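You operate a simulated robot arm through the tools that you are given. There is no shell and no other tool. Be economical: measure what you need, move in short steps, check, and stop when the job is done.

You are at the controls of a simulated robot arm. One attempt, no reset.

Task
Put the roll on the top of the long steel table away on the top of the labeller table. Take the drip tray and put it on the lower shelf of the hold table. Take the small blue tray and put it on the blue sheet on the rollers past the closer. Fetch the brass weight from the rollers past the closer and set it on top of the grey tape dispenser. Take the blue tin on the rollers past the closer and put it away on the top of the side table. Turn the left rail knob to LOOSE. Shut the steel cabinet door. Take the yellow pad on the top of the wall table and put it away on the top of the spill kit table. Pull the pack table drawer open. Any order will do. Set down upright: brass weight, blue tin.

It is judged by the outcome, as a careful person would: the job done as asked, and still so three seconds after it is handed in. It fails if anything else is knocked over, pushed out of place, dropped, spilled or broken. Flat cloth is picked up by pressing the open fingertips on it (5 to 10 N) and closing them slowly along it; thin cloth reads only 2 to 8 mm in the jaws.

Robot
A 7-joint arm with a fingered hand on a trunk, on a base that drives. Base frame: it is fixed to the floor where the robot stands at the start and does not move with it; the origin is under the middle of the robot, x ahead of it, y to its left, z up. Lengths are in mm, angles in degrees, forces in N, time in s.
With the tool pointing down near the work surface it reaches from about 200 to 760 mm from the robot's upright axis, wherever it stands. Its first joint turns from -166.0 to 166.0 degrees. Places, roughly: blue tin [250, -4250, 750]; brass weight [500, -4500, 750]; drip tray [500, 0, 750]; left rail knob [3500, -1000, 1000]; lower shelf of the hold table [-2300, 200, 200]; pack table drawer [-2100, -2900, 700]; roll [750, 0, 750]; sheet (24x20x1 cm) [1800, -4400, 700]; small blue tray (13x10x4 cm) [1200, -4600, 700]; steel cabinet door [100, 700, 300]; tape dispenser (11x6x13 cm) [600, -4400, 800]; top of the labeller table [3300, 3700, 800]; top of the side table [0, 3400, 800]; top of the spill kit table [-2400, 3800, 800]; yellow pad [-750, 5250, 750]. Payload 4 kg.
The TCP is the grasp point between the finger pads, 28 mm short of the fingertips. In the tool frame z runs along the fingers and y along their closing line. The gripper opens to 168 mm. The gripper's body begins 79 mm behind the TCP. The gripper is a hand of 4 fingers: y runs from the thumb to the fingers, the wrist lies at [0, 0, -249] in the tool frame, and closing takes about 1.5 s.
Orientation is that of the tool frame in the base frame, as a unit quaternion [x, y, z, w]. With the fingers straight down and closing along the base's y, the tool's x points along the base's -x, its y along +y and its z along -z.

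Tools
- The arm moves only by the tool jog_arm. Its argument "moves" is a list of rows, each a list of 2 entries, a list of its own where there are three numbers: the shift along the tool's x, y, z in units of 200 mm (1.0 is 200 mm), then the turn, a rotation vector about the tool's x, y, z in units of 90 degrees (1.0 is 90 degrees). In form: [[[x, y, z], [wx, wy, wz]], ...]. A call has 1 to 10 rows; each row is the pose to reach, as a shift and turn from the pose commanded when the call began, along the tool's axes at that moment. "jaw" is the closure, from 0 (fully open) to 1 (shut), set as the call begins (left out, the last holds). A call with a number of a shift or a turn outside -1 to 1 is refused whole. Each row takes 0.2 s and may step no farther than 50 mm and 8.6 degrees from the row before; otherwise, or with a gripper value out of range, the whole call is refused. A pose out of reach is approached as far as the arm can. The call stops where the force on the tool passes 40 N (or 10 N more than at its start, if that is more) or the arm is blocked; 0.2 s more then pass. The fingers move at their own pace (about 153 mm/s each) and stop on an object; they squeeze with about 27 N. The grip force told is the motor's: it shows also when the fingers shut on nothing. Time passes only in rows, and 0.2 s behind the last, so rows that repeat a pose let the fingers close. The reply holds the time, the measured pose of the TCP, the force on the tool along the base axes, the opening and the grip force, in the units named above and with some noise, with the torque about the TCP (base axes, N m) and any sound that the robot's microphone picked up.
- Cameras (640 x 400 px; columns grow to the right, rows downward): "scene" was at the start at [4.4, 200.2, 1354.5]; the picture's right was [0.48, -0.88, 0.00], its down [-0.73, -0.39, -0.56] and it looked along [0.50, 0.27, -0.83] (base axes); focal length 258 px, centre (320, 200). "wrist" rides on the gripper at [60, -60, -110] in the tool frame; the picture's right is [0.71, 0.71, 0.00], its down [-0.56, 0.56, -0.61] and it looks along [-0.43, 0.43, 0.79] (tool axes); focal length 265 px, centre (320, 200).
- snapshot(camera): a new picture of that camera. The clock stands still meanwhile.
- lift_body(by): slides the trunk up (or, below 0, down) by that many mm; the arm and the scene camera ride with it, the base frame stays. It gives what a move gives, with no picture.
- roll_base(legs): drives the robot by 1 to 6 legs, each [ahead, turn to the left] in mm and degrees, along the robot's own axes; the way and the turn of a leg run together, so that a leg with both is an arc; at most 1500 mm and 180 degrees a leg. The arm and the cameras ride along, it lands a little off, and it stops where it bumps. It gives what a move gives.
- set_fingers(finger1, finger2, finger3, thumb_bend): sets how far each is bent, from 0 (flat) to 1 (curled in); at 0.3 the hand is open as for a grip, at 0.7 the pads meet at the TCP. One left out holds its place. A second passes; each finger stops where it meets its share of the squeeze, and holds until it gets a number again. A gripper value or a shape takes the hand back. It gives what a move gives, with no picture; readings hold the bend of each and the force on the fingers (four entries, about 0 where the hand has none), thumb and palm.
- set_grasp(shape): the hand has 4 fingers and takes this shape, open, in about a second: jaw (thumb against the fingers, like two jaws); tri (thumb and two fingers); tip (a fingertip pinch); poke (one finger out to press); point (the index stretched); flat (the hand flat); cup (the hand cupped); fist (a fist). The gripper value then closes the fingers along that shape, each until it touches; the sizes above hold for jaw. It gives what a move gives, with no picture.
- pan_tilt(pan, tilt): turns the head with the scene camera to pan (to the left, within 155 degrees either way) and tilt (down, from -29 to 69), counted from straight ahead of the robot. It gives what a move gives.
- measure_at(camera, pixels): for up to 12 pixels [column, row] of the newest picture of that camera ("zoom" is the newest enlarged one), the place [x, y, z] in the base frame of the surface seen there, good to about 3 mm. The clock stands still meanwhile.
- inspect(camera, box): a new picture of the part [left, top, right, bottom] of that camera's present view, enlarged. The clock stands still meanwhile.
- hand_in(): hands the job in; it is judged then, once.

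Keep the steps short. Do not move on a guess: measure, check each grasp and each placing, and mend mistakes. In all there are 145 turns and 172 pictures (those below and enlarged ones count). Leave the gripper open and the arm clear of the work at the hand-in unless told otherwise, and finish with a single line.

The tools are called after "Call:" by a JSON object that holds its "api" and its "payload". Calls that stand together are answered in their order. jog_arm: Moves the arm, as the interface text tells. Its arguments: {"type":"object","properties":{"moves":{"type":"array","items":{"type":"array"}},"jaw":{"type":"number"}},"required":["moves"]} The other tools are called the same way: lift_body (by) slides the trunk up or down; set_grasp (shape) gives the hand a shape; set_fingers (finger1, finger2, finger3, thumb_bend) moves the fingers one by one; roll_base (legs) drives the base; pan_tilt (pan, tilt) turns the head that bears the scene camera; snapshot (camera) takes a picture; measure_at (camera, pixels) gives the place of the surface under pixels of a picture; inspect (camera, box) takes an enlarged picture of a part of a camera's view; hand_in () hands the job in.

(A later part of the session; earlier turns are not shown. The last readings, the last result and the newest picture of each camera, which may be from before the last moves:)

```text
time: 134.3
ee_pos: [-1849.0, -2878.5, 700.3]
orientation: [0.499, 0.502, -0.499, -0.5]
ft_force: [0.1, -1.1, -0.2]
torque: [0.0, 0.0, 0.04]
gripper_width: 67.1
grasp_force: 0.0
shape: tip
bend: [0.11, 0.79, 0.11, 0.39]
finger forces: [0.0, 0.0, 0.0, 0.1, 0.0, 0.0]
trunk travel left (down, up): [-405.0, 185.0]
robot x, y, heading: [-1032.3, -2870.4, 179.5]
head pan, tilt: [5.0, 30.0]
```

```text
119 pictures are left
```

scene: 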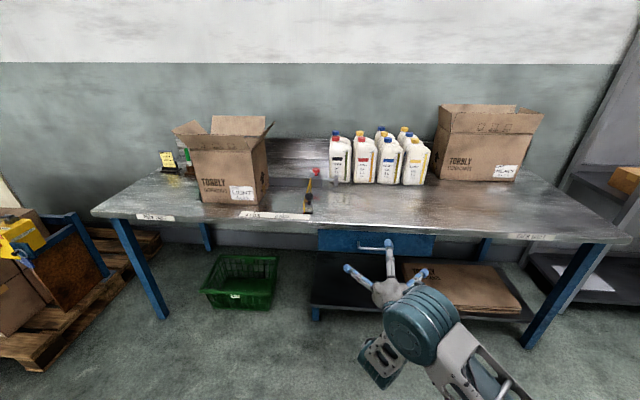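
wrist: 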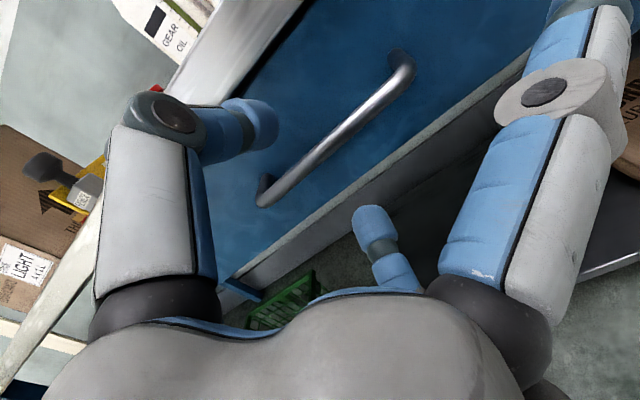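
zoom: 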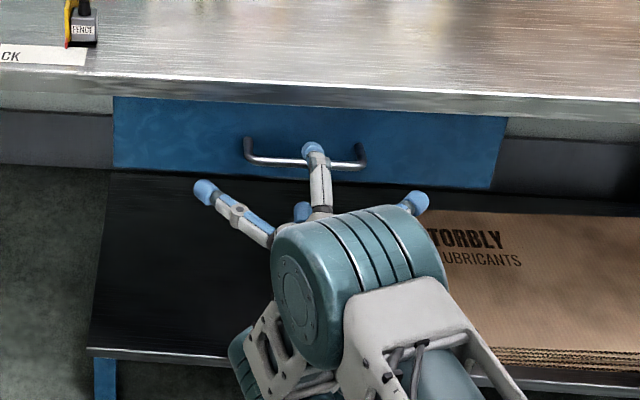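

The bar lies between thumb (above) and finger2 (below). I advance 45 mm and close.

Call:
{"api": "jog_arm", "payload": {"moves": [[[0, 0, 0.12], [0, 0, 0]], [[0, 0, 0.2], [0, 0, 0]], [[0, 0, 0.235], [0, 0, 0]]]}}

Call:
{"api": "jog_arm", "payload": {"moves": [[[0, 0, 0], [0, 0, 0]], [[0, 0, 0], [0, 0, 0]], [[0, 0, 0], [0, 0, 0]], [[0, 0, 0], [0, 0, 0]], [[0, 0, 0], [0, 0, 0]]], "jaw": 1}}

Call:
{"api": "inspect", "payload": {"camera": "scene", "box": [300, 200, 460, 320]}}

```text
time: 135.1
ee_pos: [-1896.4, -2877.5, 701.4]
orientation: [0.501, 0.5, -0.498, -0.5]
ft_force: [-0.2, -0.5, 0.1]
torque: [-0.02, -0.05, 0.0]
gripper_width: 67.2
grasp_force: 0.0
shape: tip
bend: [0.11, 0.79, 0.11, 0.39]
finger forces: [0.0, 0.0, 0.0, 0.1, 0.0, 0.0]
trunk travel left (down, up): [-405.0, 185.0]
robot x, y, heading: [-1034.2, -2870.7, 179.7]
head pan, tilt: [5.0, 30.0]
```

```text
time: 136.3
ee_pos: [-1895.9, -2877.7, 701.5]
orientation: [-0.5, -0.5, 0.498, 0.501]
ft_force: [0.4, -0.2, -0.7]
torque: [0.01, 0.02, 0.01]
gripper_width: 0.1
grasp_force: 27.0
shape: tip
bend: [0.27, 0.71, 0.27, 0.7]
finger forces: [0.1, 0.1, 0.0, 0.1, 0.0, 0.0]
trunk travel left (down, up): [-405.0, 185.0]
robot x, y, heading: [-1036.7, -2868.8, 179.4]
head pan, tilt: [5.0, 30.0]
```

```text
3.33 times, centred on (380, 260) of scene
```

zoom: 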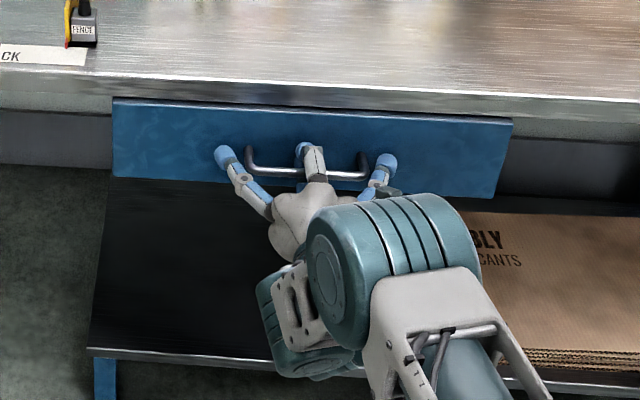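

The fingers shut behind the bar like a hook. I pull back 100 mm with the base and look.

Call:
{"api": "roll_base", "payload": {"legs": [[-100, 0]]}}

Call:
{"api": "inspect", "payload": {"camera": "scene", "box": [280, 190, 480, 320]}}

```text
time: 137.4
ee_pos: [-1796.5, -2878.6, 701.8]
orientation: [0.5, 0.501, -0.498, -0.501]
ft_force: [-0.2, -0.8, -1.0]
torque: [-0.04, 0.02, -0.01]
gripper_width: 0.0
grasp_force: 26.9
shape: tip
bend: [0.27, 0.71, 0.27, 0.7]
finger forces: [0.0, 0.1, 0.1, 0.1, 0.0, 0.0]
trunk travel left (down, up): [-405.0, 185.0]
robot x, y, heading: [-938.3, -2867.7, 179.7]
head pan, tilt: [5.0, 30.0]
```

```text
3.08 times, centred on (380, 255) of scene
```

zoom: 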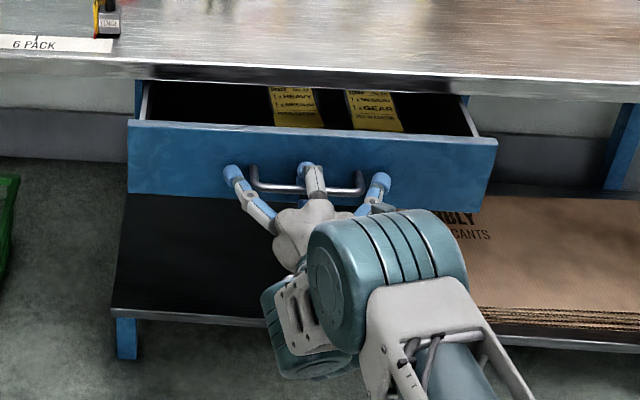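

The drawer comes open. I pull another 160 mm.

Call:
{"api": "roll_base", "payload": {"legs": [[-160, 0]]}}

Call:
{"api": "inspect", "payload": {"camera": "scene", "box": [280, 190, 480, 320]}}

```text
time: 138.9
ee_pos: [-1637.4, -2881.4, 700.8]
orientation: [0.501, 0.5, -0.5, -0.5]
ft_force: [-0.4, 0.1, 0.6]
torque: [-0.02, 0.0, 0.0]
gripper_width: 0.0
grasp_force: 26.7
shape: tip
bend: [0.27, 0.71, 0.27, 0.7]
finger forces: [0.0, 0.1, 0.1, 0.1, 0.0, 0.1]
trunk travel left (down, up): [-405.0, 185.0]
robot x, y, heading: [-775.0, -2873.3, 179.9]
head pan, tilt: [5.0, 30.0]
```

```text
3.08 times, centred on (380, 255) of scene
```

zoom: 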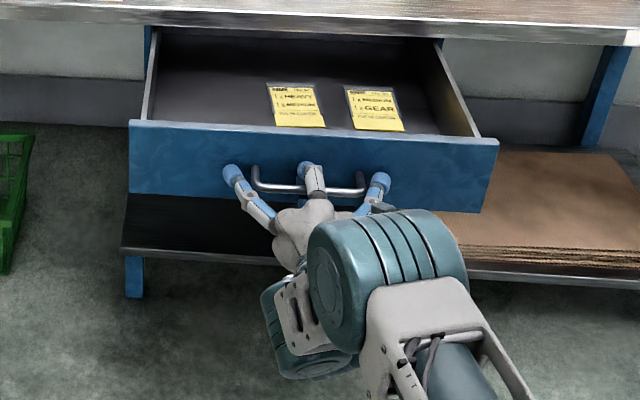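

I pull 50 mm more, then open the fingers and back away.

Call:
{"api": "roll_base", "payload": {"legs": [[-50, 0]]}}

Call:
{"api": "jog_arm", "payload": {"moves": [[[0, 0, 0], [0, 0, 0]], [[0, 0, 0], [0, 0, 0]], [[0, 0, 0], [0, 0, 0]], [[0, 0, 0], [0, 0, 0]], [[0, 0, -0.1], [0, 0, 0]], [[0, 0, -0.25], [0, 0, 0]], [[0, 0, -0.5], [0, 0, 0]]], "jaw": 0.4}}

Call:
{"api": "roll_base", "payload": {"legs": [[-150, 0]]}}

Call:
{"api": "snapshot", "payload": {"camera": "scene"}}

```text
time: 139.8
ee_pos: [-1587.6, -2881.3, 701.7]
orientation: [0.5, 0.5, -0.5, -0.5]
ft_force: [0.3, 0.5, -0.2]
torque: [0.01, -0.03, 0.03]
gripper_width: 0.0
grasp_force: 26.7
shape: tip
bend: [0.27, 0.71, 0.27, 0.7]
finger forces: [0.0, 0.1, 0.0, 0.0, 0.0, 0.1]
trunk travel left (down, up): [-405.0, 185.0]
robot x, y, heading: [-726.6, -2872.2, 179.9]
head pan, tilt: [5.0, 30.0]
```

```text
time: 141.4
ee_pos: [-1486.3, -2884.9, 703.9]
orientation: [-0.498, -0.501, 0.5, 0.501]
ft_force: [0.3, -0.4, 0.1]
torque: [0.01, -0.01, -0.14]
gripper_width: 101.0
grasp_force: 0.0
shape: tip
bend: [0.11, 0.3, 0.11, 0.3]
finger forces: [0.0, 0.1, 0.1, 0.0, 0.1, 0.1]
trunk travel left (down, up): [-405.0, 185.0]
robot x, y, heading: [-729.3, -2868.7, 179.7]
head pan, tilt: [5.0, 30.0]
```

```text
time: 142.8
ee_pos: [-1335.2, -2881.7, 701.6]
orientation: [0.5, 0.5, -0.5, -0.5]
ft_force: [0.4, -0.6, 0.7]
torque: [0.01, 0.02, -0.02]
gripper_width: 101.0
grasp_force: 0.0
shape: tip
bend: [0.11, 0.3, 0.11, 0.3]
finger forces: [0.1, 0.1, 0.0, 0.1, 0.1, 0.0]
trunk travel left (down, up): [-405.0, 185.0]
robot x, y, heading: [-577.1, -2872.0, 179.6]
head pan, tilt: [5.0, 30.0]
```

```text
115 pictures are left
```

scene: 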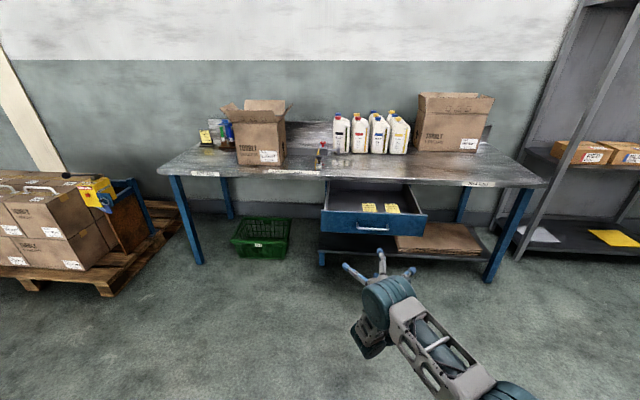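

The drawer stands open about 310 mm. I turn the tool back down, set jaw shape, and face the rollers.

Call:
{"api": "jog_arm", "payload": {"moves": [[[0, 0, 0], [-0.05, 0.05, 0.05]], [[0, 0, 0], [-0.1, 0.1, 0.1]], [[0, 0, 0], [-0.15, 0.15, 0.15]], [[0, 0, 0], [-0.2, 0.2, 0.2]], [[0, 0, 0], [-0.25, 0.25, 0.25]], [[0, 0, 0], [-0.3, 0.3, 0.3]], [[0, 0, 0], [-0.35, 0.35, 0.35]], [[0, 0, 0], [-0.385, 0.385, 0.385]]]}}

Call:
{"api": "jog_arm", "payload": {"moves": [[[0, 0, 0], [-0.05, 0.05, 0.05]], [[0, 0, 0], [-0.1, 0.1, 0.1]], [[0, 0, 0], [-0.15, 0.15, 0.15]], [[0, 0, 0], [-0.2, 0.2, 0.2]], [[0, 0, 0], [-0.25, 0.25, 0.25]], [[0, 0, 0], [-0.3, 0.3, 0.3]], [[0, 0, 0], [-0.35, 0.35, 0.35]], [[0, 0, 0], [-0.385, 0.385, 0.385]]]}}

Call:
{"api": "set_grasp", "payload": {"shape": "jaw"}}

Call:
{"api": "lift_body", "payload": {"by": 180}}

Call:
{"api": "roll_base", "payload": {"legs": [[0, 135]]}}

Call:
{"api": "pan_tilt", "payload": {"pan": 0, "tilt": 20}}

Call:
{"api": "snapshot", "payload": {"camera": "scene"}}

```text
time: 144.6
ee_pos: [-1334.4, -2882.8, 703.0]
orientation: [0.866, 0.289, -0.288, -0.288]
ft_force: [0.7, 0.3, -0.7]
torque: [0.02, 0.02, -0.02]
gripper_width: 100.9
grasp_force: 0.1
shape: tip
bend: [0.11, 0.3, 0.11, 0.3]
finger forces: [0.0, 0.0, 0.0, 0.0, 0.0, 0.0]
trunk travel left (down, up): [-405.0, 185.0]
robot x, y, heading: [-574.8, -2872.3, 179.3]
head pan, tilt: [5.0, 30.0]
```

```text
time: 146.4
ee_pos: [-1334.5, -2881.5, 703.7]
orientation: [1.0, 0.0, 0.003, 0.0]
ft_force: [0.0, 0.1, 0.5]
torque: [-0.02, 0.0, 0.04]
gripper_width: 100.9
grasp_force: 0.0
shape: tip
bend: [0.11, 0.3, 0.11, 0.3]
finger forces: [0.1, 0.1, 0.0, 0.0, 0.1, 0.0]
trunk travel left (down, up): [-405.0, 185.0]
robot x, y, heading: [-572.6, -2872.5, 179.6]
head pan, tilt: [5.0, 30.0]
```

```text
time: 147.3
ee_pos: [-1334.6, -2881.9, 702.6]
orientation: [1.0, 0.0, 0.0, 0.0]
ft_force: [0.5, 0.0, -0.5]
torque: [-0.01, 0.0, 0.0]
gripper_width: 167.9
grasp_force: 0.2
shape: jaw
bend: [0.3, 0.3, 0.3, 0.3]
finger forces: [0.0, 0.1, 0.0, 0.0, 0.0, 0.0]
trunk travel left (down, up): [-405.0, 185.0]
robot x, y, heading: [-579.4, -2875.2, 179.7]
head pan, tilt: [5.0, 30.0]
```

```text
time: 149.3
ee_pos: [-1334.6, -2881.5, 882.3]
orientation: [1.0, 0.0, 0.0, 0.0]
ft_force: [-1.1, -0.1, 0.2]
torque: [0.01, 0.03, -0.02]
gripper_width: 168.0
grasp_force: 0.1
shape: jaw
bend: [0.3, 0.3, 0.3, 0.3]
finger forces: [0.1, 0.0, 0.0, 0.0, 0.1, 0.0]
trunk travel left (down, up): [-585.0, 5.0]
robot x, y, heading: [-574.0, -2875.4, 179.5]
head pan, tilt: [5.0, 30.0]
```

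```text
time: 155.2
ee_pos: [-40.4, -3414.1, 881.6]
orientation: [0.391, 0.921, 0.0, -0.001]
ft_force: [-0.4, 0.1, -0.3]
torque: [0.01, 0.0, 0.01]
gripper_width: 167.7
grasp_force: 0.1
shape: jaw
bend: [0.3, 0.3, 0.3, 0.3]
finger forces: [0.0, 0.0, 0.0, 0.0, 0.0, 0.0]
trunk travel left (down, up): [-585.0, 5.0]
robot x, y, heading: [-577.2, -2873.8, -46.3]
head pan, tilt: [5.0, 30.0]
```

```text
time: 155.9
ee_pos: [-39.8, -3413.4, 882.2]
orientation: [0.39, 0.921, 0.0, 0.0]
ft_force: [0.4, 1.0, 0.0]
torque: [0.0, 0.0, -0.03]
gripper_width: 168.1
grasp_force: 0.0
shape: jaw
bend: [0.3, 0.3, 0.3, 0.3]
finger forces: [0.1, 0.0, 0.0, 0.1, 0.0, 0.0]
trunk travel left (down, up): [-585.0, 5.0]
robot x, y, heading: [-578.1, -2869.0, -46.3]
head pan, tilt: [0.0, 20.0]
```

```text
114 pictures are left
```

scene: 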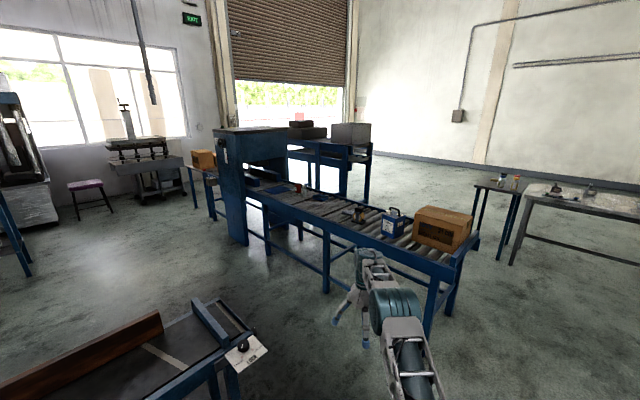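

I see the rollers with the blue tin (392,222), brown box, weight and dispenser (357,213). I measure and zoom.

Call:
{"api": "inspect", "payload": {"camera": "scene", "box": [230, 150, 480, 300]}}

Call:
{"api": "measure_at", "payload": {"camera": "scene", "pixels": [[392, 222], [440, 230], [455, 265], [355, 215], [327, 242], [300, 188], [280, 215], [250, 240], [195, 315], [240, 345], [430, 255], [340, 200]]}}

```text
2.56 times, centred on (355, 225) of scene
```

zoom: 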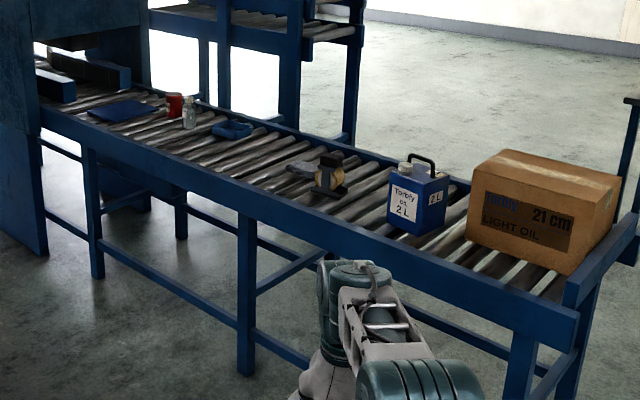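

```text
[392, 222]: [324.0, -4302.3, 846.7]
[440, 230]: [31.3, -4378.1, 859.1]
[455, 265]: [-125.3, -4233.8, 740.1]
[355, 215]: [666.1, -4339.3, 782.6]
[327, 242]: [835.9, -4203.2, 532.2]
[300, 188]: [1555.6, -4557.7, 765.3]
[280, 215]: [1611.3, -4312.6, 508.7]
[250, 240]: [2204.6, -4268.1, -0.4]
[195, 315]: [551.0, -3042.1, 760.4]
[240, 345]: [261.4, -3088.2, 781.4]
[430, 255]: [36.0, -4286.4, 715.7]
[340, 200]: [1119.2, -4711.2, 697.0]
```

Rollers lie at z≈720, rails y≈-4210 to -4750; the lane in front is y -3100…-4200. I retract and raise the hand, then drive to about (480,-3770) facing the rollers.

Call:
{"api": "jog_arm", "payload": {"moves": [[[0.23, 0, -0.08], [0, 0, 0]], [[0.46, 0, -0.16], [0, 0, 0]], [[0.69, 0, -0.24], [0, 0, 0]], [[0.92, 0, -0.32], [0, 0, 0]], [[1.0, 0, -0.5], [0, 0, 0]]]}}

Call:
{"api": "roll_base", "payload": {"legs": [[0, -15], [1000, 0], [0, 61], [580, 0], [0, -90]]}}

Call:
{"api": "pan_tilt", "payload": {"pan": 0, "tilt": 40}}

Call:
{"api": "snapshot", "payload": {"camera": "scene"}}

```text
time: 157.1
ee_pos: [-179.3, -3268.2, 983.6]
orientation: [0.39, 0.921, 0.001, -0.001]
ft_force: [0.1, 0.7, 0.1]
torque: [0.0, 0.0, -0.01]
gripper_width: 168.2
grasp_force: 0.0
shape: jaw
bend: [0.3, 0.3, 0.3, 0.3]
finger forces: [0.0, 0.0, 0.1, 0.0, 0.0, 0.1]
trunk travel left (down, up): [-585.0, 5.0]
robot x, y, heading: [-574.3, -2874.6, -46.2]
head pan, tilt: [0.0, 20.0]
```

```text
time: 172.6
ee_pos: [488.2, -4314.8, 982.8]
orientation: [0.706, 0.708, 0.001, 0.0]
ft_force: [-0.5, 0.3, 0.1]
torque: [0.02, 0.01, 0.0]
gripper_width: 167.8
grasp_force: 0.1
shape: jaw
bend: [0.3, 0.3, 0.3, 0.3]
finger forces: [0.0, 0.0, 0.0, 0.1, 0.0, 0.1]
trunk travel left (down, up): [-585.0, 5.0]
robot x, y, heading: [476.9, -3755.0, -90.0]
head pan, tilt: [0.0, 20.0]
```

```text
time: 173.4
ee_pos: [487.5, -4315.5, 982.7]
orientation: [0.706, 0.708, 0.001, -0.001]
ft_force: [0.6, -0.5, 0.9]
torque: [-0.02, 0.01, -0.01]
gripper_width: 168.2
grasp_force: 0.0
shape: jaw
bend: [0.3, 0.3, 0.3, 0.3]
finger forces: [0.0, 0.0, 0.0, 0.1, 0.1, 0.0]
trunk travel left (down, up): [-585.0, 5.0]
robot x, y, heading: [476.7, -3755.5, -90.2]
head pan, tilt: [0.0, 40.0]
```

```text
112 pictures are left
```

scene: 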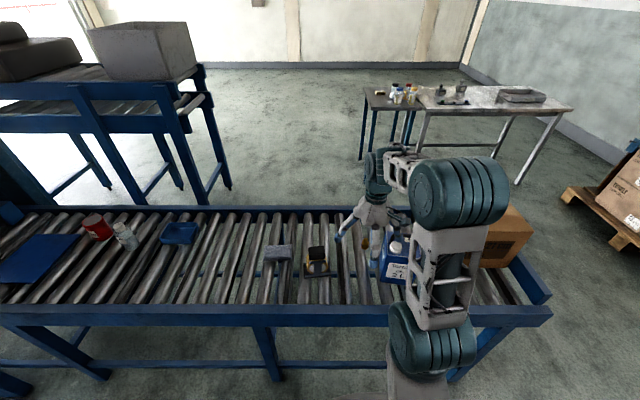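

I zoom on the items.

Call:
{"api": "inspect", "payload": {"camera": "scene", "box": [250, 215, 430, 320]}}

Call:
{"api": "measure_at", "payload": {"camera": "zoom", "pixels": [[235, 125], [225, 165], [230, 215], [205, 175], [255, 175], [405, 130], [408, 95], [90, 130], [500, 190], [510, 90], [530, 120], [560, 150]]}}

Call:
{"api": "inspect", "payload": {"camera": "scene", "box": [0, 200, 240, 320]}}

Call:
{"api": "measure_at", "payload": {"camera": "zoom", "pixels": [[90, 100], [215, 95], [165, 200], [20, 180], [430, 70], [520, 75], [505, 110], [430, 105], [475, 95], [265, 65], [330, 100], [475, 75]]}}

```text
3.56 times, centred on (340, 268) of scene
```

zoom: 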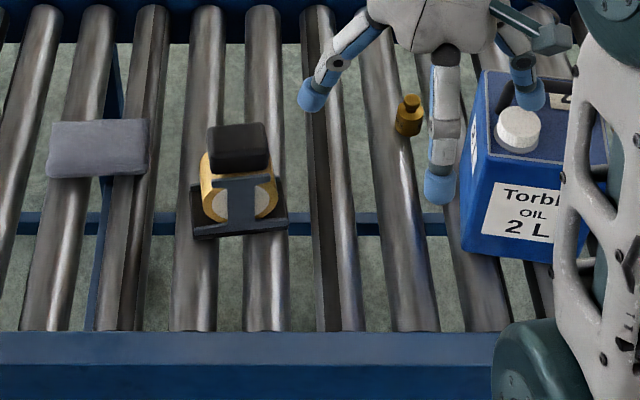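

```text
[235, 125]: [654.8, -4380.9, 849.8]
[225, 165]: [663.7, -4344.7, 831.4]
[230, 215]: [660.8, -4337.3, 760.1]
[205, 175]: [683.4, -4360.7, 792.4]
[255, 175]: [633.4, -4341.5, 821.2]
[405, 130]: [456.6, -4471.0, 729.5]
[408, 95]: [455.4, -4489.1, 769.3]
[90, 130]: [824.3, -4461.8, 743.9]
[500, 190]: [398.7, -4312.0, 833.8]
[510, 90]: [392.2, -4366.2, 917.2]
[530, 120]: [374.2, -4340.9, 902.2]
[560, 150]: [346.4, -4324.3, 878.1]
```

```text
2.67 times, centred on (120, 260) of scene
```

zoom: 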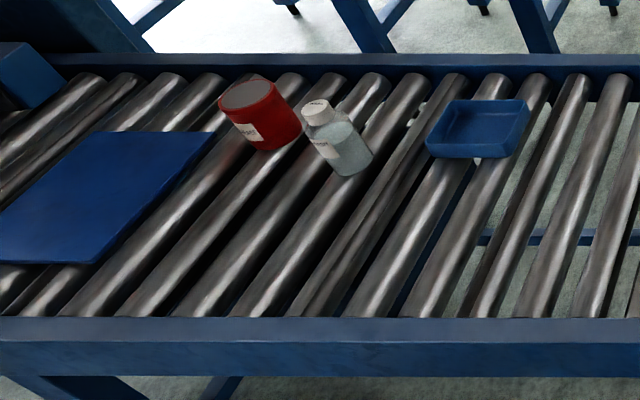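

```text
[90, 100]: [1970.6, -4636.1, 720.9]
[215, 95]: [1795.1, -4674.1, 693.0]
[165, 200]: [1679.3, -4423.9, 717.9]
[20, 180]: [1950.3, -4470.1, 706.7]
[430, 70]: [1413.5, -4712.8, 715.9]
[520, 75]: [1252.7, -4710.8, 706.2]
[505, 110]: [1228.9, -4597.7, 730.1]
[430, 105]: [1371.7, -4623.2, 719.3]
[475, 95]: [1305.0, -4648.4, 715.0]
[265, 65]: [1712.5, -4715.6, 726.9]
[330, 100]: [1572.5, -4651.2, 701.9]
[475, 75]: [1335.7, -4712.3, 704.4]
```

The weight (455,-4480) stands close to the tall tin. I take the wrist view for the exact gap.

Call:
{"api": "snapshot", "payload": {"camera": "wrist"}}

Call:
{"api": "jog_arm", "payload": {"moves": [[[0.2, 0.2, 0], [0, 0, 0]], [[0.4, 0.4, 0], [0, 0, 0]], [[0.6, 0.6, 0], [0, 0, 0]]]}}

Call:
{"api": "snapshot", "payload": {"camera": "scene"}}

Call:
{"api": "inspect", "payload": {"camera": "scene", "box": [300, 190, 480, 310]}}

```text
109 pictures are left
```

wrist: 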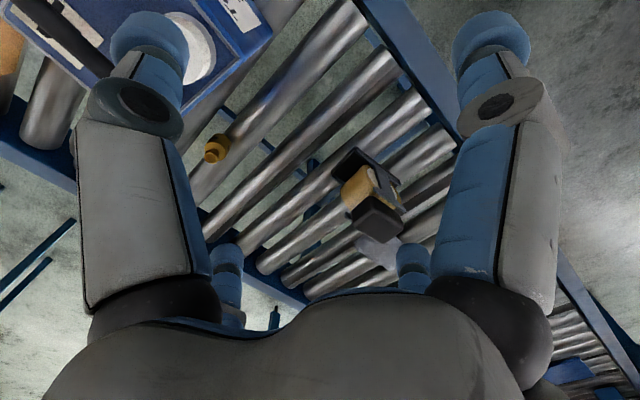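

```text
refused: row 1 steps farther than a row can; nothing moved
```

```text
108 pictures are left
```

scene: 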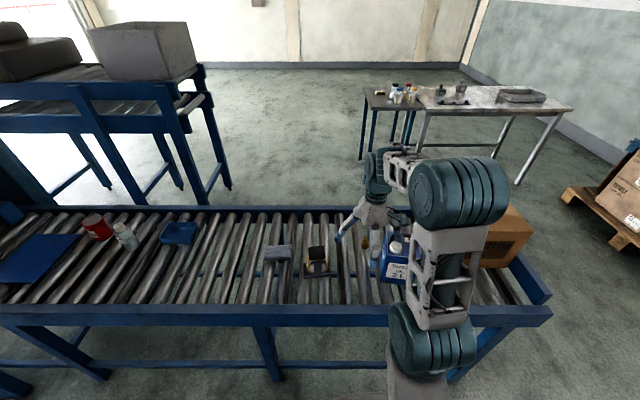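

```text
3.33 times, centred on (390, 250) of scene
```

zoom: 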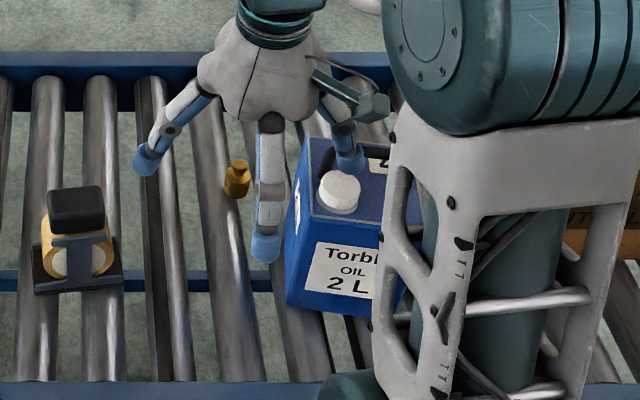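

Call:
{"api": "measure_at", "payload": {"camera": "wrist", "pixels": [[216, 143], [216, 158], [213, 150], [268, 30], [235, 60], [195, 95], [255, 15], [195, 45], [220, 180], [365, 170], [378, 222], [350, 200]]}}

Call:
{"api": "measure_at", "payload": {"camera": "zoom", "pixels": [[304, 145], [287, 300], [300, 215], [378, 160], [392, 300], [236, 190], [238, 165], [244, 188], [229, 188], [75, 205], [53, 205], [100, 195]]}}

```text
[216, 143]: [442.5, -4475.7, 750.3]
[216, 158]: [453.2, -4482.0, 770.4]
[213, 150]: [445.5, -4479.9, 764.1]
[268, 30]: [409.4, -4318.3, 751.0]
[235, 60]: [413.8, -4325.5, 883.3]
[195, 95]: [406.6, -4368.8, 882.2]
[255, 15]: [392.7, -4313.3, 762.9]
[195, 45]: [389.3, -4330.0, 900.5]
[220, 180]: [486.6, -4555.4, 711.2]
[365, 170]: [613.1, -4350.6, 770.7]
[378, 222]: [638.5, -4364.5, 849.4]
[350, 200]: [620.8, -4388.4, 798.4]
```

```text
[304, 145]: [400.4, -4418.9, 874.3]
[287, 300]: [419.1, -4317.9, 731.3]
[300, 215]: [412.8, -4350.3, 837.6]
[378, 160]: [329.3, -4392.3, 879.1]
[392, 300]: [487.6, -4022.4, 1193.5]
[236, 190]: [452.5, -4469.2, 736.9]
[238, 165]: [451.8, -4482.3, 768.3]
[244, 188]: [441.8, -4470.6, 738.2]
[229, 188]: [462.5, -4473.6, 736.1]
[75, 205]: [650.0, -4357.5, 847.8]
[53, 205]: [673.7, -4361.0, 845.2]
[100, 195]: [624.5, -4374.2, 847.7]
```

Tin corner is at (400,-4420), the weight axis at (452,-4481), Ø≈24, top z 770: a vertical grasp fits. I drive 80 mm nearer and bring the hand above the weight.

Call:
{"api": "roll_base", "payload": {"legs": [[80, 0]]}}

Call:
{"api": "jog_arm", "payload": {"moves": [[[-0.14, -0.06, 0.12], [0, 0, 0]], [[-0.28, -0.12, 0.24], [0, 0, 0]], [[-0.43, -0.175, 0.36], [0, 0, 0]]]}}

Call:
{"api": "snapshot", "payload": {"camera": "wrist"}}

Call:
{"api": "inspect", "payload": {"camera": "scene", "box": [290, 190, 470, 310]}}

```text
time: 174.5
ee_pos: [486.9, -4396.6, 982.1]
orientation: [0.706, 0.709, 0.0, -0.001]
ft_force: [0.1, -0.8, -0.5]
torque: [0.02, -0.01, 0.0]
gripper_width: 167.7
grasp_force: 0.0
shape: jaw
bend: [0.3, 0.3, 0.3, 0.3]
finger forces: [0.0, 0.0, 0.0, 0.0, 0.1, 0.1]
trunk travel left (down, up): [-585.0, 5.0]
robot x, y, heading: [477.7, -3836.3, -90.1]
head pan, tilt: [0.0, 40.0]
```

```text
time: 175.3
ee_pos: [452.5, -4482.4, 909.7]
orientation: [0.706, 0.709, 0.0, -0.001]
ft_force: [0.1, 1.1, 0.0]
torque: [0.0, -0.02, 0.03]
gripper_width: 167.8
grasp_force: 0.1
shape: jaw
bend: [0.3, 0.3, 0.3, 0.3]
finger forces: [0.0, 0.0, 0.0, 0.0, 0.1, 0.0]
trunk travel left (down, up): [-585.0, 5.0]
robot x, y, heading: [474.4, -3839.3, -90.0]
head pan, tilt: [0.0, 40.0]
```

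```text
106 pictures are left
```

wrist: 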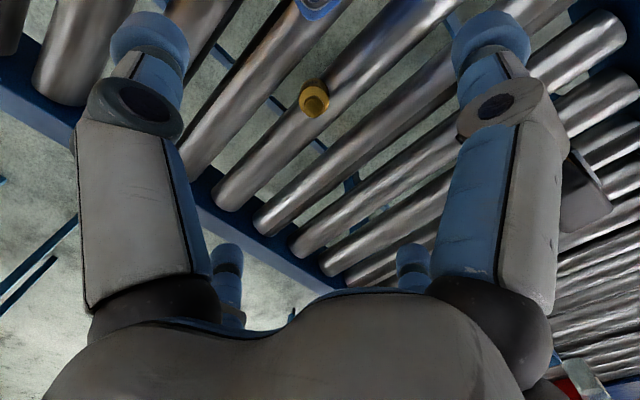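

```text
3.33 times, centred on (380, 250) of scene
```

zoom: 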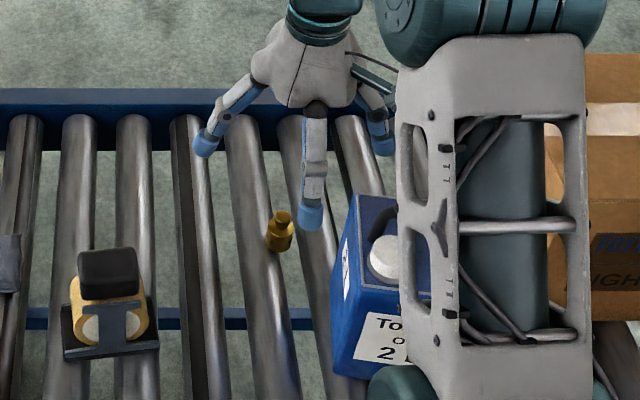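

I measure the weight and the dispenser top again from here.

Call:
{"api": "measure_at", "payload": {"camera": "wrist", "pixels": [[314, 101], [302, 97], [327, 97], [313, 90], [335, 130]]}}

Call:
{"api": "measure_at", "payload": {"camera": "zoom", "pixels": [[282, 218], [268, 238], [290, 236], [279, 245], [278, 228], [80, 258], [132, 254], [80, 285], [135, 282], [106, 270], [370, 240]]}}

```text
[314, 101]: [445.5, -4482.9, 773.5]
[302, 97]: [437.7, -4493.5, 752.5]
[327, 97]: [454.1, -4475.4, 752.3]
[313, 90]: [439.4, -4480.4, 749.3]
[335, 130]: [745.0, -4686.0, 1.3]
```

```text
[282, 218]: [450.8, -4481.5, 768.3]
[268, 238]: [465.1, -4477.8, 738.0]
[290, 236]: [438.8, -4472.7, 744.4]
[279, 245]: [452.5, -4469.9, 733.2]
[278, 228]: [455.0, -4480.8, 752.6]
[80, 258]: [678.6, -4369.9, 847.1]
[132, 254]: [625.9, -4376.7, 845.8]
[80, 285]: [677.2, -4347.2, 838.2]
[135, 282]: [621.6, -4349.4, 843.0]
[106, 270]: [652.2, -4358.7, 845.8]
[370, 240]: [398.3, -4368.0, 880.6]
```

Weight axis (450,-4481), shoulder at z 752. I descend to TCP z≈752 with the fingers open.

Call:
{"api": "jog_arm", "payload": {"moves": [[[0.007, -0.01, 0.22], [0, 0, 0]], [[0.007, -0.01, 0.44], [0, 0, 0]], [[0.007, -0.01, 0.64], [0, 0, 0]], [[0.007, -0.01, 0.78], [0, 0, 0]]]}}

Call:
{"api": "snapshot", "payload": {"camera": "wrist"}}

Call:
{"api": "inspect", "payload": {"camera": "scene", "box": [310, 190, 430, 280]}}

```text
time: 176.3
ee_pos: [449.3, -4481.8, 771.3]
orientation: [0.708, 0.707, -0.001, -0.003]
ft_force: [2.5, 3.3, 8.9]
torque: [0.14, 0.78, -0.39]
gripper_width: 167.6
grasp_force: 0.0
shape: jaw
bend: [0.3, 0.3, 0.3, 0.3]
finger forces: [0.0, 0.1, 0.0, 0.1, 0.0, 0.0]
trunk travel left (down, up): [-585.0, 5.0]
robot x, y, heading: [475.8, -3836.0, -90.1]
head pan, tilt: [0.0, 40.0]
stopped in row 4: the force on the tool passed its limit at 113 N (the readings are from after the stop); the commanded pose is now the measured one
```

```text
104 pictures are left
```

wrist: 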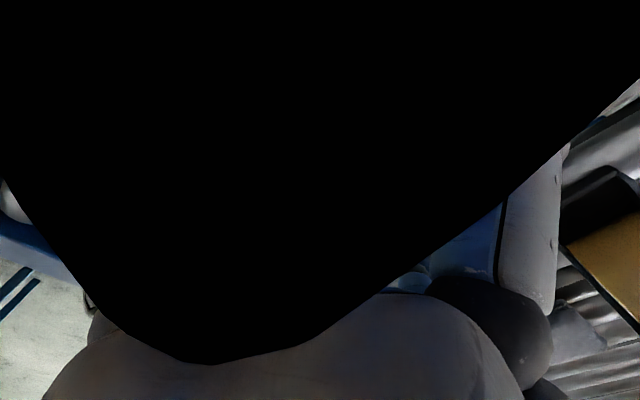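

```text
4.44 times, centred on (370, 235) of scene
```

zoom: 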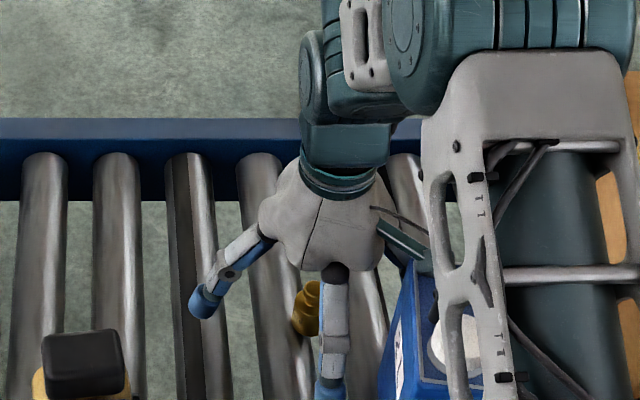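

The wrist camera housing met the tin's corner (it sits on that side). I rise at once and check the tin.

Call:
{"api": "jog_arm", "payload": {"moves": [[[0, 0, -0.2], [0, 0, 0]], [[0, 0, -0.4], [0, 0, 0]], [[0, 0, -0.6], [0, 0, 0]], [[0, 0, -0.8], [0, 0, 0]]]}}

Call:
{"api": "inspect", "payload": {"camera": "scene", "box": [290, 190, 470, 310]}}

Call:
{"api": "snapshot", "payload": {"camera": "wrist"}}

Call:
{"api": "measure_at", "payload": {"camera": "zoom", "pixels": [[354, 200], [345, 240], [333, 360], [340, 300], [282, 218], [279, 245], [360, 210]]}}

```text
time: 177.3
ee_pos: [449.4, -4481.7, 930.7]
orientation: [0.708, 0.706, -0.001, -0.003]
ft_force: [0.2, -0.4, 0.5]
torque: [0.02, 0.01, 0.03]
gripper_width: 167.5
grasp_force: 0.1
shape: jaw
bend: [0.3, 0.3, 0.3, 0.3]
finger forces: [0.0, 0.0, 0.0, 0.0, 0.0, 0.1]
trunk travel left (down, up): [-585.0, 5.0]
robot x, y, heading: [474.5, -3833.7, -90.3]
head pan, tilt: [0.0, 40.0]
```

```text
3.33 times, centred on (380, 250) of scene
```

zoom: 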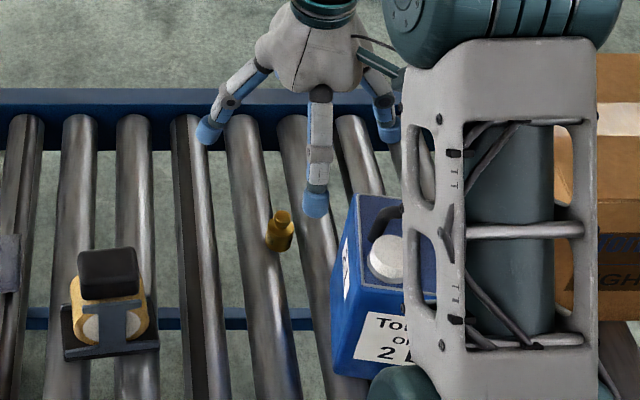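

```text
101 pictures are left
```

wrist: 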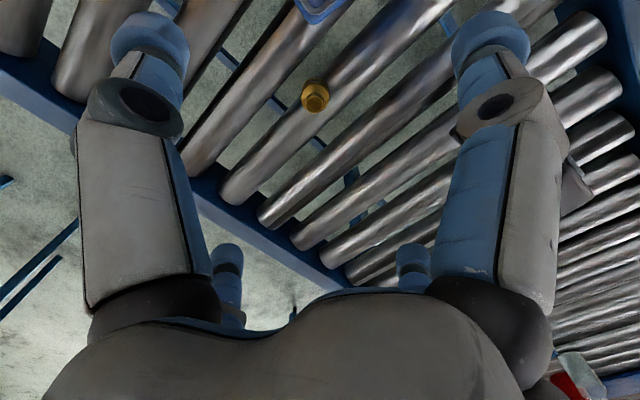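

```text
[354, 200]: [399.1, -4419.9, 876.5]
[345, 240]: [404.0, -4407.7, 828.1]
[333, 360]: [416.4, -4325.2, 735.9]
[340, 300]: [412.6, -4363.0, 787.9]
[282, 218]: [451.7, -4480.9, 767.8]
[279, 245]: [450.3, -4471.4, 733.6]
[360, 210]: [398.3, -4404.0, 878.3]
```

Tin and weight are unmoved. I turn the hand 90° so the camera is on the free side (+x,+y).

Call:
{"api": "jog_arm", "payload": {"moves": [[[0, 0, 0], [0, 0, 0.09]], [[0, 0, 0], [0, 0, 0.18]], [[0, 0, 0], [0, 0, 0.27]], [[0, 0, 0], [0, 0, 0.36]], [[0, 0, 0], [0, 0, 0.45]], [[0, 0, 0], [0, 0, 0.54]], [[0, 0, 0], [0, 0, 0.63]], [[0, 0, 0], [0, 0, 0.72]], [[0, 0, 0], [0, 0, 0.81]], [[0, 0, 0], [0, 0, 0.9]]]}}

Call:
{"api": "jog_arm", "payload": {"moves": [[[0, 0, 0], [0, 0, 0.05]], [[0, 0, 0.2], [0, 0, 0.1]]]}}

Call:
{"api": "snapshot", "payload": {"camera": "scene"}}

Call:
{"api": "snapshot", "payload": {"camera": "wrist"}}

```text
time: 179.5
ee_pos: [451.5, -4482.2, 930.4]
orientation: [0.997, 0.077, -0.003, -0.002]
ft_force: [0.4, 0.3, 0.3]
torque: [0.02, -0.02, 0.0]
gripper_width: 167.7
grasp_force: 0.0
shape: jaw
bend: [0.3, 0.3, 0.3, 0.3]
finger forces: [0.0, 0.0, 0.0, 0.1, 0.0, 0.1]
trunk travel left (down, up): [-585.0, 5.0]
robot x, y, heading: [477.7, -3839.6, -90.1]
head pan, tilt: [0.0, 40.0]
```

```text
time: 180.1
ee_pos: [451.4, -4482.7, 890.7]
orientation: [1.0, 0.0, -0.003, -0.001]
ft_force: [1.1, 0.4, -0.3]
torque: [-0.02, -0.01, 0.02]
gripper_width: 168.1
grasp_force: 0.0
shape: jaw
bend: [0.3, 0.3, 0.3, 0.3]
finger forces: [0.0, 0.0, 0.0, 0.0, 0.0, 0.0]
trunk travel left (down, up): [-585.0, 5.0]
robot x, y, heading: [475.2, -3838.5, -90.1]
head pan, tilt: [0.0, 40.0]
```

```text
100 pictures are left
```

scene: 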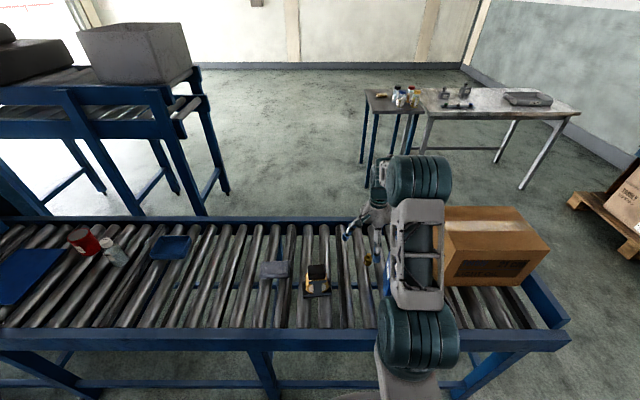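

```text
99 pictures are left
```

wrist: 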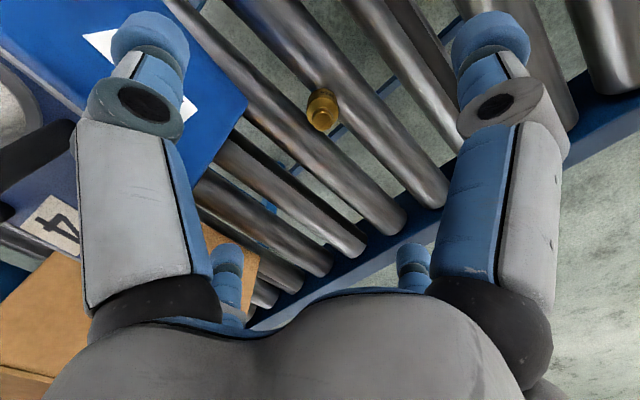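

Camera is now on the free side. I descend to z≈752.

Call:
{"api": "jog_arm", "payload": {"moves": [[[-0.005, -0.007, 0.2], [0, 0, 0]], [[-0.005, -0.007, 0.4], [0, 0, 0]], [[-0.005, -0.007, 0.58], [0, 0, 0]], [[-0.005, -0.007, 0.69], [0, 0, 0]]]}}

Call:
{"api": "snapshot", "payload": {"camera": "wrist"}}

Call:
{"api": "inspect", "payload": {"camera": "scene", "box": [310, 190, 430, 300]}}

```text
time: 181.1
ee_pos: [448.3, -4480.2, 752.9]
orientation: [1.0, -0.001, -0.002, -0.001]
ft_force: [0.2, -0.4, 0.5]
torque: [-0.01, 0.02, 0.01]
gripper_width: 167.8
grasp_force: 0.0
shape: jaw
bend: [0.3, 0.3, 0.3, 0.3]
finger forces: [0.0, 0.0, 0.1, 0.0, 0.1, 0.0]
trunk travel left (down, up): [-585.0, 5.0]
robot x, y, heading: [475.7, -3838.8, -90.1]
head pan, tilt: [0.0, 40.0]
```

```text
98 pictures are left
```

wrist: 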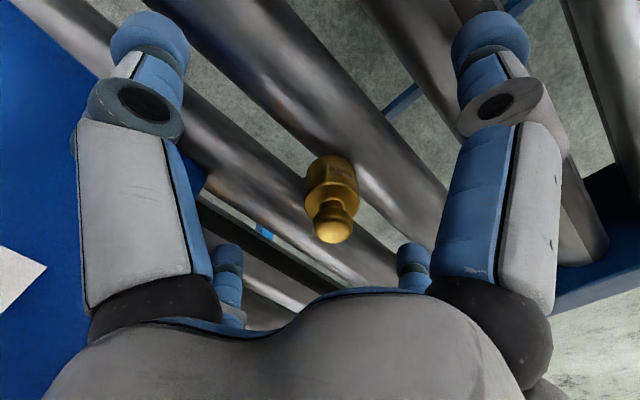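

```text
3.64 times, centred on (370, 245) of scene
```

zoom: 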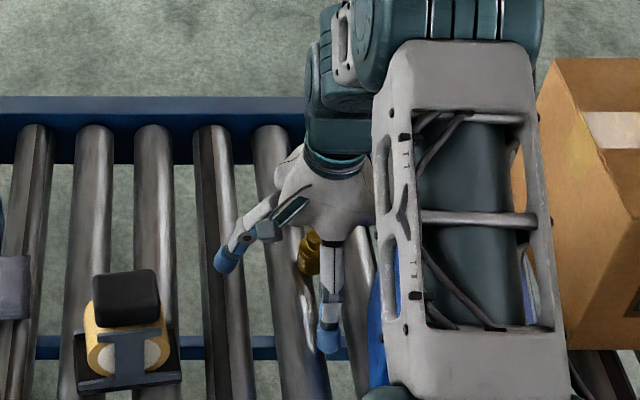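

The weight is centred. I correct 2 mm and close.

Call:
{"api": "jog_arm", "payload": {"moves": [[[0.012, 0.008, 0], [0, 0, 0]], [[0.012, 0.008, 0], [0, 0, 0]], [[0.012, 0.008, 0], [0, 0, 0]], [[0.012, 0.008, 0], [0, 0, 0]], [[0.012, 0.008, 0], [0, 0, 0]], [[0.012, 0.008, 0], [0, 0, 0]], [[0.012, 0.008, 0], [0, 0, 0]]], "jaw": 1}}

Call:
{"api": "snapshot", "payload": {"camera": "wrist"}}

```text
time: 182.7
ee_pos: [450.3, -4481.7, 752.6]
orientation: [1.0, -0.001, -0.003, -0.002]
ft_force: [0.3, 0.4, -0.6]
torque: [0.04, -0.01, 0.04]
gripper_width: 19.5
grasp_force: 27.4
shape: jaw
bend: [0.75, 0.78, 0.76, 0.64]
finger forces: [23.3, 23.8, 23.5, 0.0, 22.0, 0.0]
trunk travel left (down, up): [-585.0, 5.0]
robot x, y, heading: [476.5, -3837.4, -90.1]
head pan, tilt: [0.0, 40.0]
```

```text
96 pictures are left
```

wrist: 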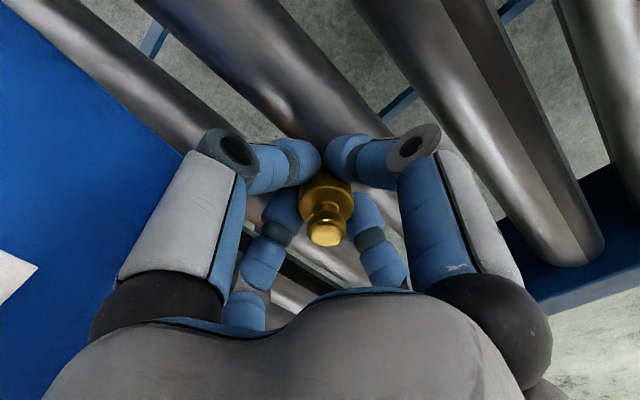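

Gripped by all four fingers (~23 N each). I lift 180 mm and zoom on the dispenser's top.

Call:
{"api": "jog_arm", "payload": {"moves": [[[0, 0, -0.1], [0, 0, 0]], [[0, 0, -0.3], [0, 0, 0]], [[0, 0, -0.5], [0, 0, 0]], [[0, 0, -0.7], [0, 0, 0]], [[0, 0, -0.9], [0, 0, 0]]]}}

Call:
{"api": "inspect", "payload": {"camera": "scene", "box": [290, 250, 350, 300]}}

Call:
{"api": "snapshot", "payload": {"camera": "wrist"}}

```text
time: 183.9
ee_pos: [452.8, -4481.3, 933.3]
orientation: [1.0, -0.001, -0.002, -0.001]
ft_force: [-0.1, 0.7, -2.4]
torque: [0.02, 0.02, -0.04]
gripper_width: 19.9
grasp_force: 27.7
shape: jaw
bend: [0.75, 0.78, 0.76, 0.65]
finger forces: [23.2, 23.9, 24.0, 0.1, 22.0, 0.0]
trunk travel left (down, up): [-585.0, 5.0]
robot x, y, heading: [478.0, -3834.2, -90.1]
head pan, tilt: [0.0, 40.0]
```

```text
8.00 times, centred on (320, 275) of scene
```

zoom: 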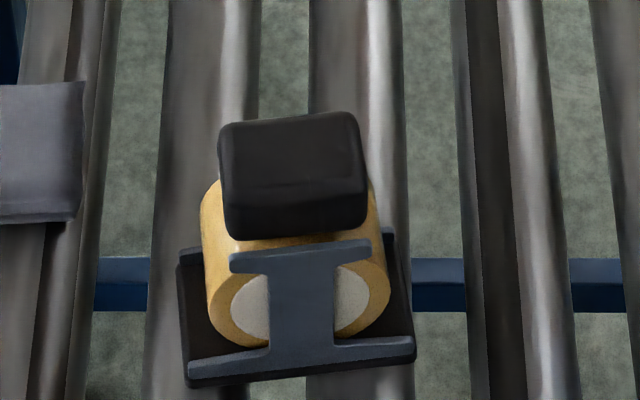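

```text
94 pictures are left
```

wrist: 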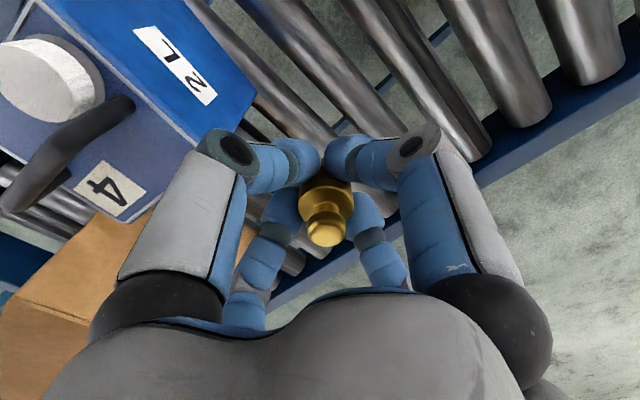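

Call:
{"api": "measure_at", "payload": {"camera": "zoom", "pixels": [[230, 128], [345, 118], [225, 180], [360, 170], [290, 145], [290, 185], [295, 165], [235, 155], [350, 145], [290, 215]]}}

```text
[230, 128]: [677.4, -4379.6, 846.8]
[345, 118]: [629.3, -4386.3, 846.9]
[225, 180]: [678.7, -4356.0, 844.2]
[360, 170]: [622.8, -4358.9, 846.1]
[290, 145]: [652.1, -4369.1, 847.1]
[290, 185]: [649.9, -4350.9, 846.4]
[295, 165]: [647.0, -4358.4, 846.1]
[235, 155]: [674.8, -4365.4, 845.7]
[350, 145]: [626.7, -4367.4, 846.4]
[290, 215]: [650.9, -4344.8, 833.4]
```

Flat top at z≈847, centre (650,-4367). I move the weight above it.

Call:
{"api": "jog_arm", "payload": {"moves": [[[0.2, -0.115, 0], [0, 0, 0]], [[0.4, -0.23, 0], [0, 0, 0]], [[0.6, -0.345, 0], [0, 0, 0]], [[0.8, -0.46, 0], [0, 0, 0]], [[0.985, -0.57, 0], [0, 0, 0]], [[0.985, -0.57, 0.16], [0, 0, 0]]]}}

Call:
{"api": "inspect", "payload": {"camera": "scene", "box": [270, 220, 370, 310]}}

Call:
{"api": "snapshot", "payload": {"camera": "wrist"}}

```text
time: 185.3
ee_pos: [649.1, -4369.7, 899.9]
orientation: [1.0, -0.002, -0.003, -0.002]
ft_force: [0.0, 0.2, -2.6]
torque: [0.0, 0.0, 0.01]
gripper_width: 19.8
grasp_force: 27.5
shape: jaw
bend: [0.75, 0.78, 0.76, 0.65]
finger forces: [23.3, 23.9, 24.1, 0.1, 21.9, 0.0]
trunk travel left (down, up): [-585.0, 5.0]
robot x, y, heading: [479.6, -3836.0, -90.5]
head pan, tilt: [0.0, 40.0]
```

```text
4.44 times, centred on (320, 265) of scene
```

zoom: 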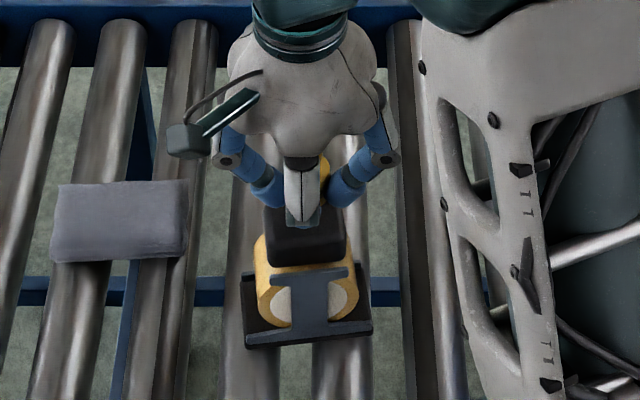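

```text
92 pictures are left
```

wrist: 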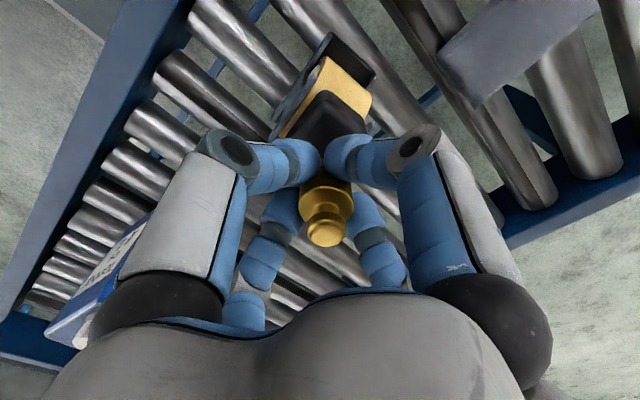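

Aligned. I lower in small steps to about z 878.

Call:
{"api": "jog_arm", "payload": {"moves": [[[0.003, -0.012, 0.04], [0, 0, 0]], [[0.003, -0.012, 0.075], [0, 0, 0]], [[0.003, -0.012, 0.095], [0, 0, 0]], [[0.003, -0.012, 0.105], [0, 0, 0]], [[0.003, -0.012, 0.105], [0, 0, 0]]]}}

Call:
{"api": "inspect", "payload": {"camera": "scene", "box": [290, 230, 350, 290]}}

```text
time: 186.5
ee_pos: [649.7, -4366.8, 880.1]
orientation: [1.0, 0.0, -0.003, -0.002]
ft_force: [-0.8, 0.8, 4.1]
torque: [-0.11, 0.06, 0.03]
gripper_width: 19.9
grasp_force: 26.7
shape: jaw
bend: [0.75, 0.78, 0.76, 0.65]
finger forces: [23.7, 25.3, 25.1, 0.1, 22.6, 0.1]
trunk travel left (down, up): [-585.0, 5.0]
robot x, y, heading: [481.5, -3838.7, -90.3]
head pan, tilt: [0.0, 40.0]
```

```text
6.67 times, centred on (320, 260) of scene
```

zoom: 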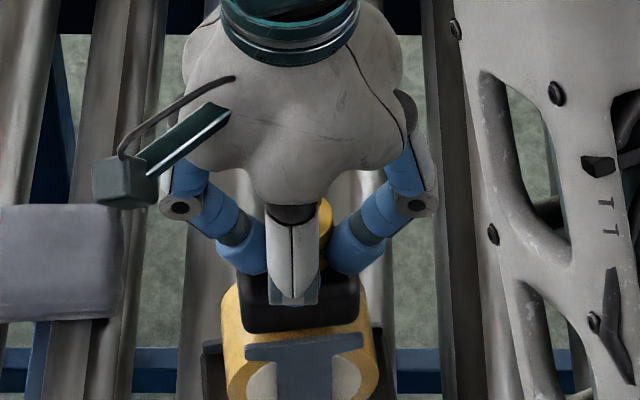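

Contact (≈7 N). I open and rise straight up.

Call:
{"api": "jog_arm", "payload": {"moves": [[[0, 0, 0], [0, 0, 0]], [[0, 0, 0], [0, 0, 0]], [[0, 0, 0], [0, 0, 0]], [[0, 0, 0], [0, 0, 0]], [[0, 0, -0.1], [0, 0, 0]], [[0, 0, -0.3], [0, 0, 0]], [[0, 0, -0.5], [0, 0, 0]], [[0, 0, -0.6], [0, 0, 0]]], "jaw": 0.4}}

Call:
{"api": "inspect", "payload": {"camera": "scene", "box": [270, 210, 370, 310]}}

Call:
{"api": "snapshot", "payload": {"camera": "wrist"}}

```text
time: 188.3
ee_pos: [650.8, -4367.3, 999.5]
orientation: [1.0, -0.002, -0.003, -0.002]
ft_force: [0.2, 0.2, -0.2]
torque: [0.0, 0.01, 0.0]
gripper_width: 100.6
grasp_force: 0.1
shape: jaw
bend: [0.3, 0.3, 0.3, 0.3]
finger forces: [0.2, 0.0, 0.1, 0.1, 0.1, 0.0]
trunk travel left (down, up): [-585.0, 5.0]
robot x, y, heading: [477.1, -3836.0, -90.0]
head pan, tilt: [0.0, 40.0]
```

```text
4.00 times, centred on (320, 260) of scene
```

zoom: 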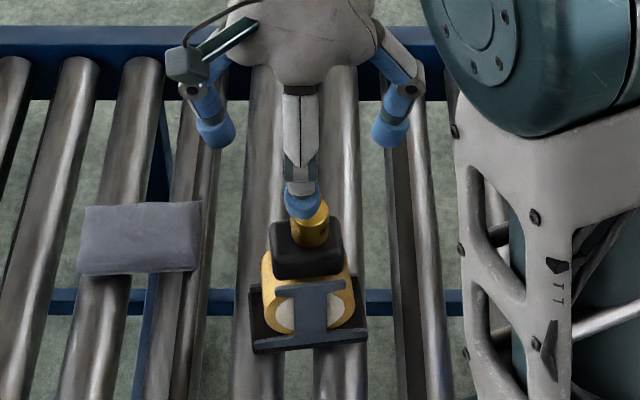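

```text
89 pictures are left
```

wrist: 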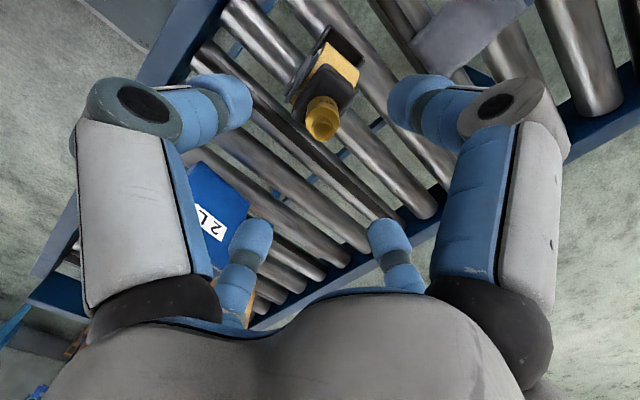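

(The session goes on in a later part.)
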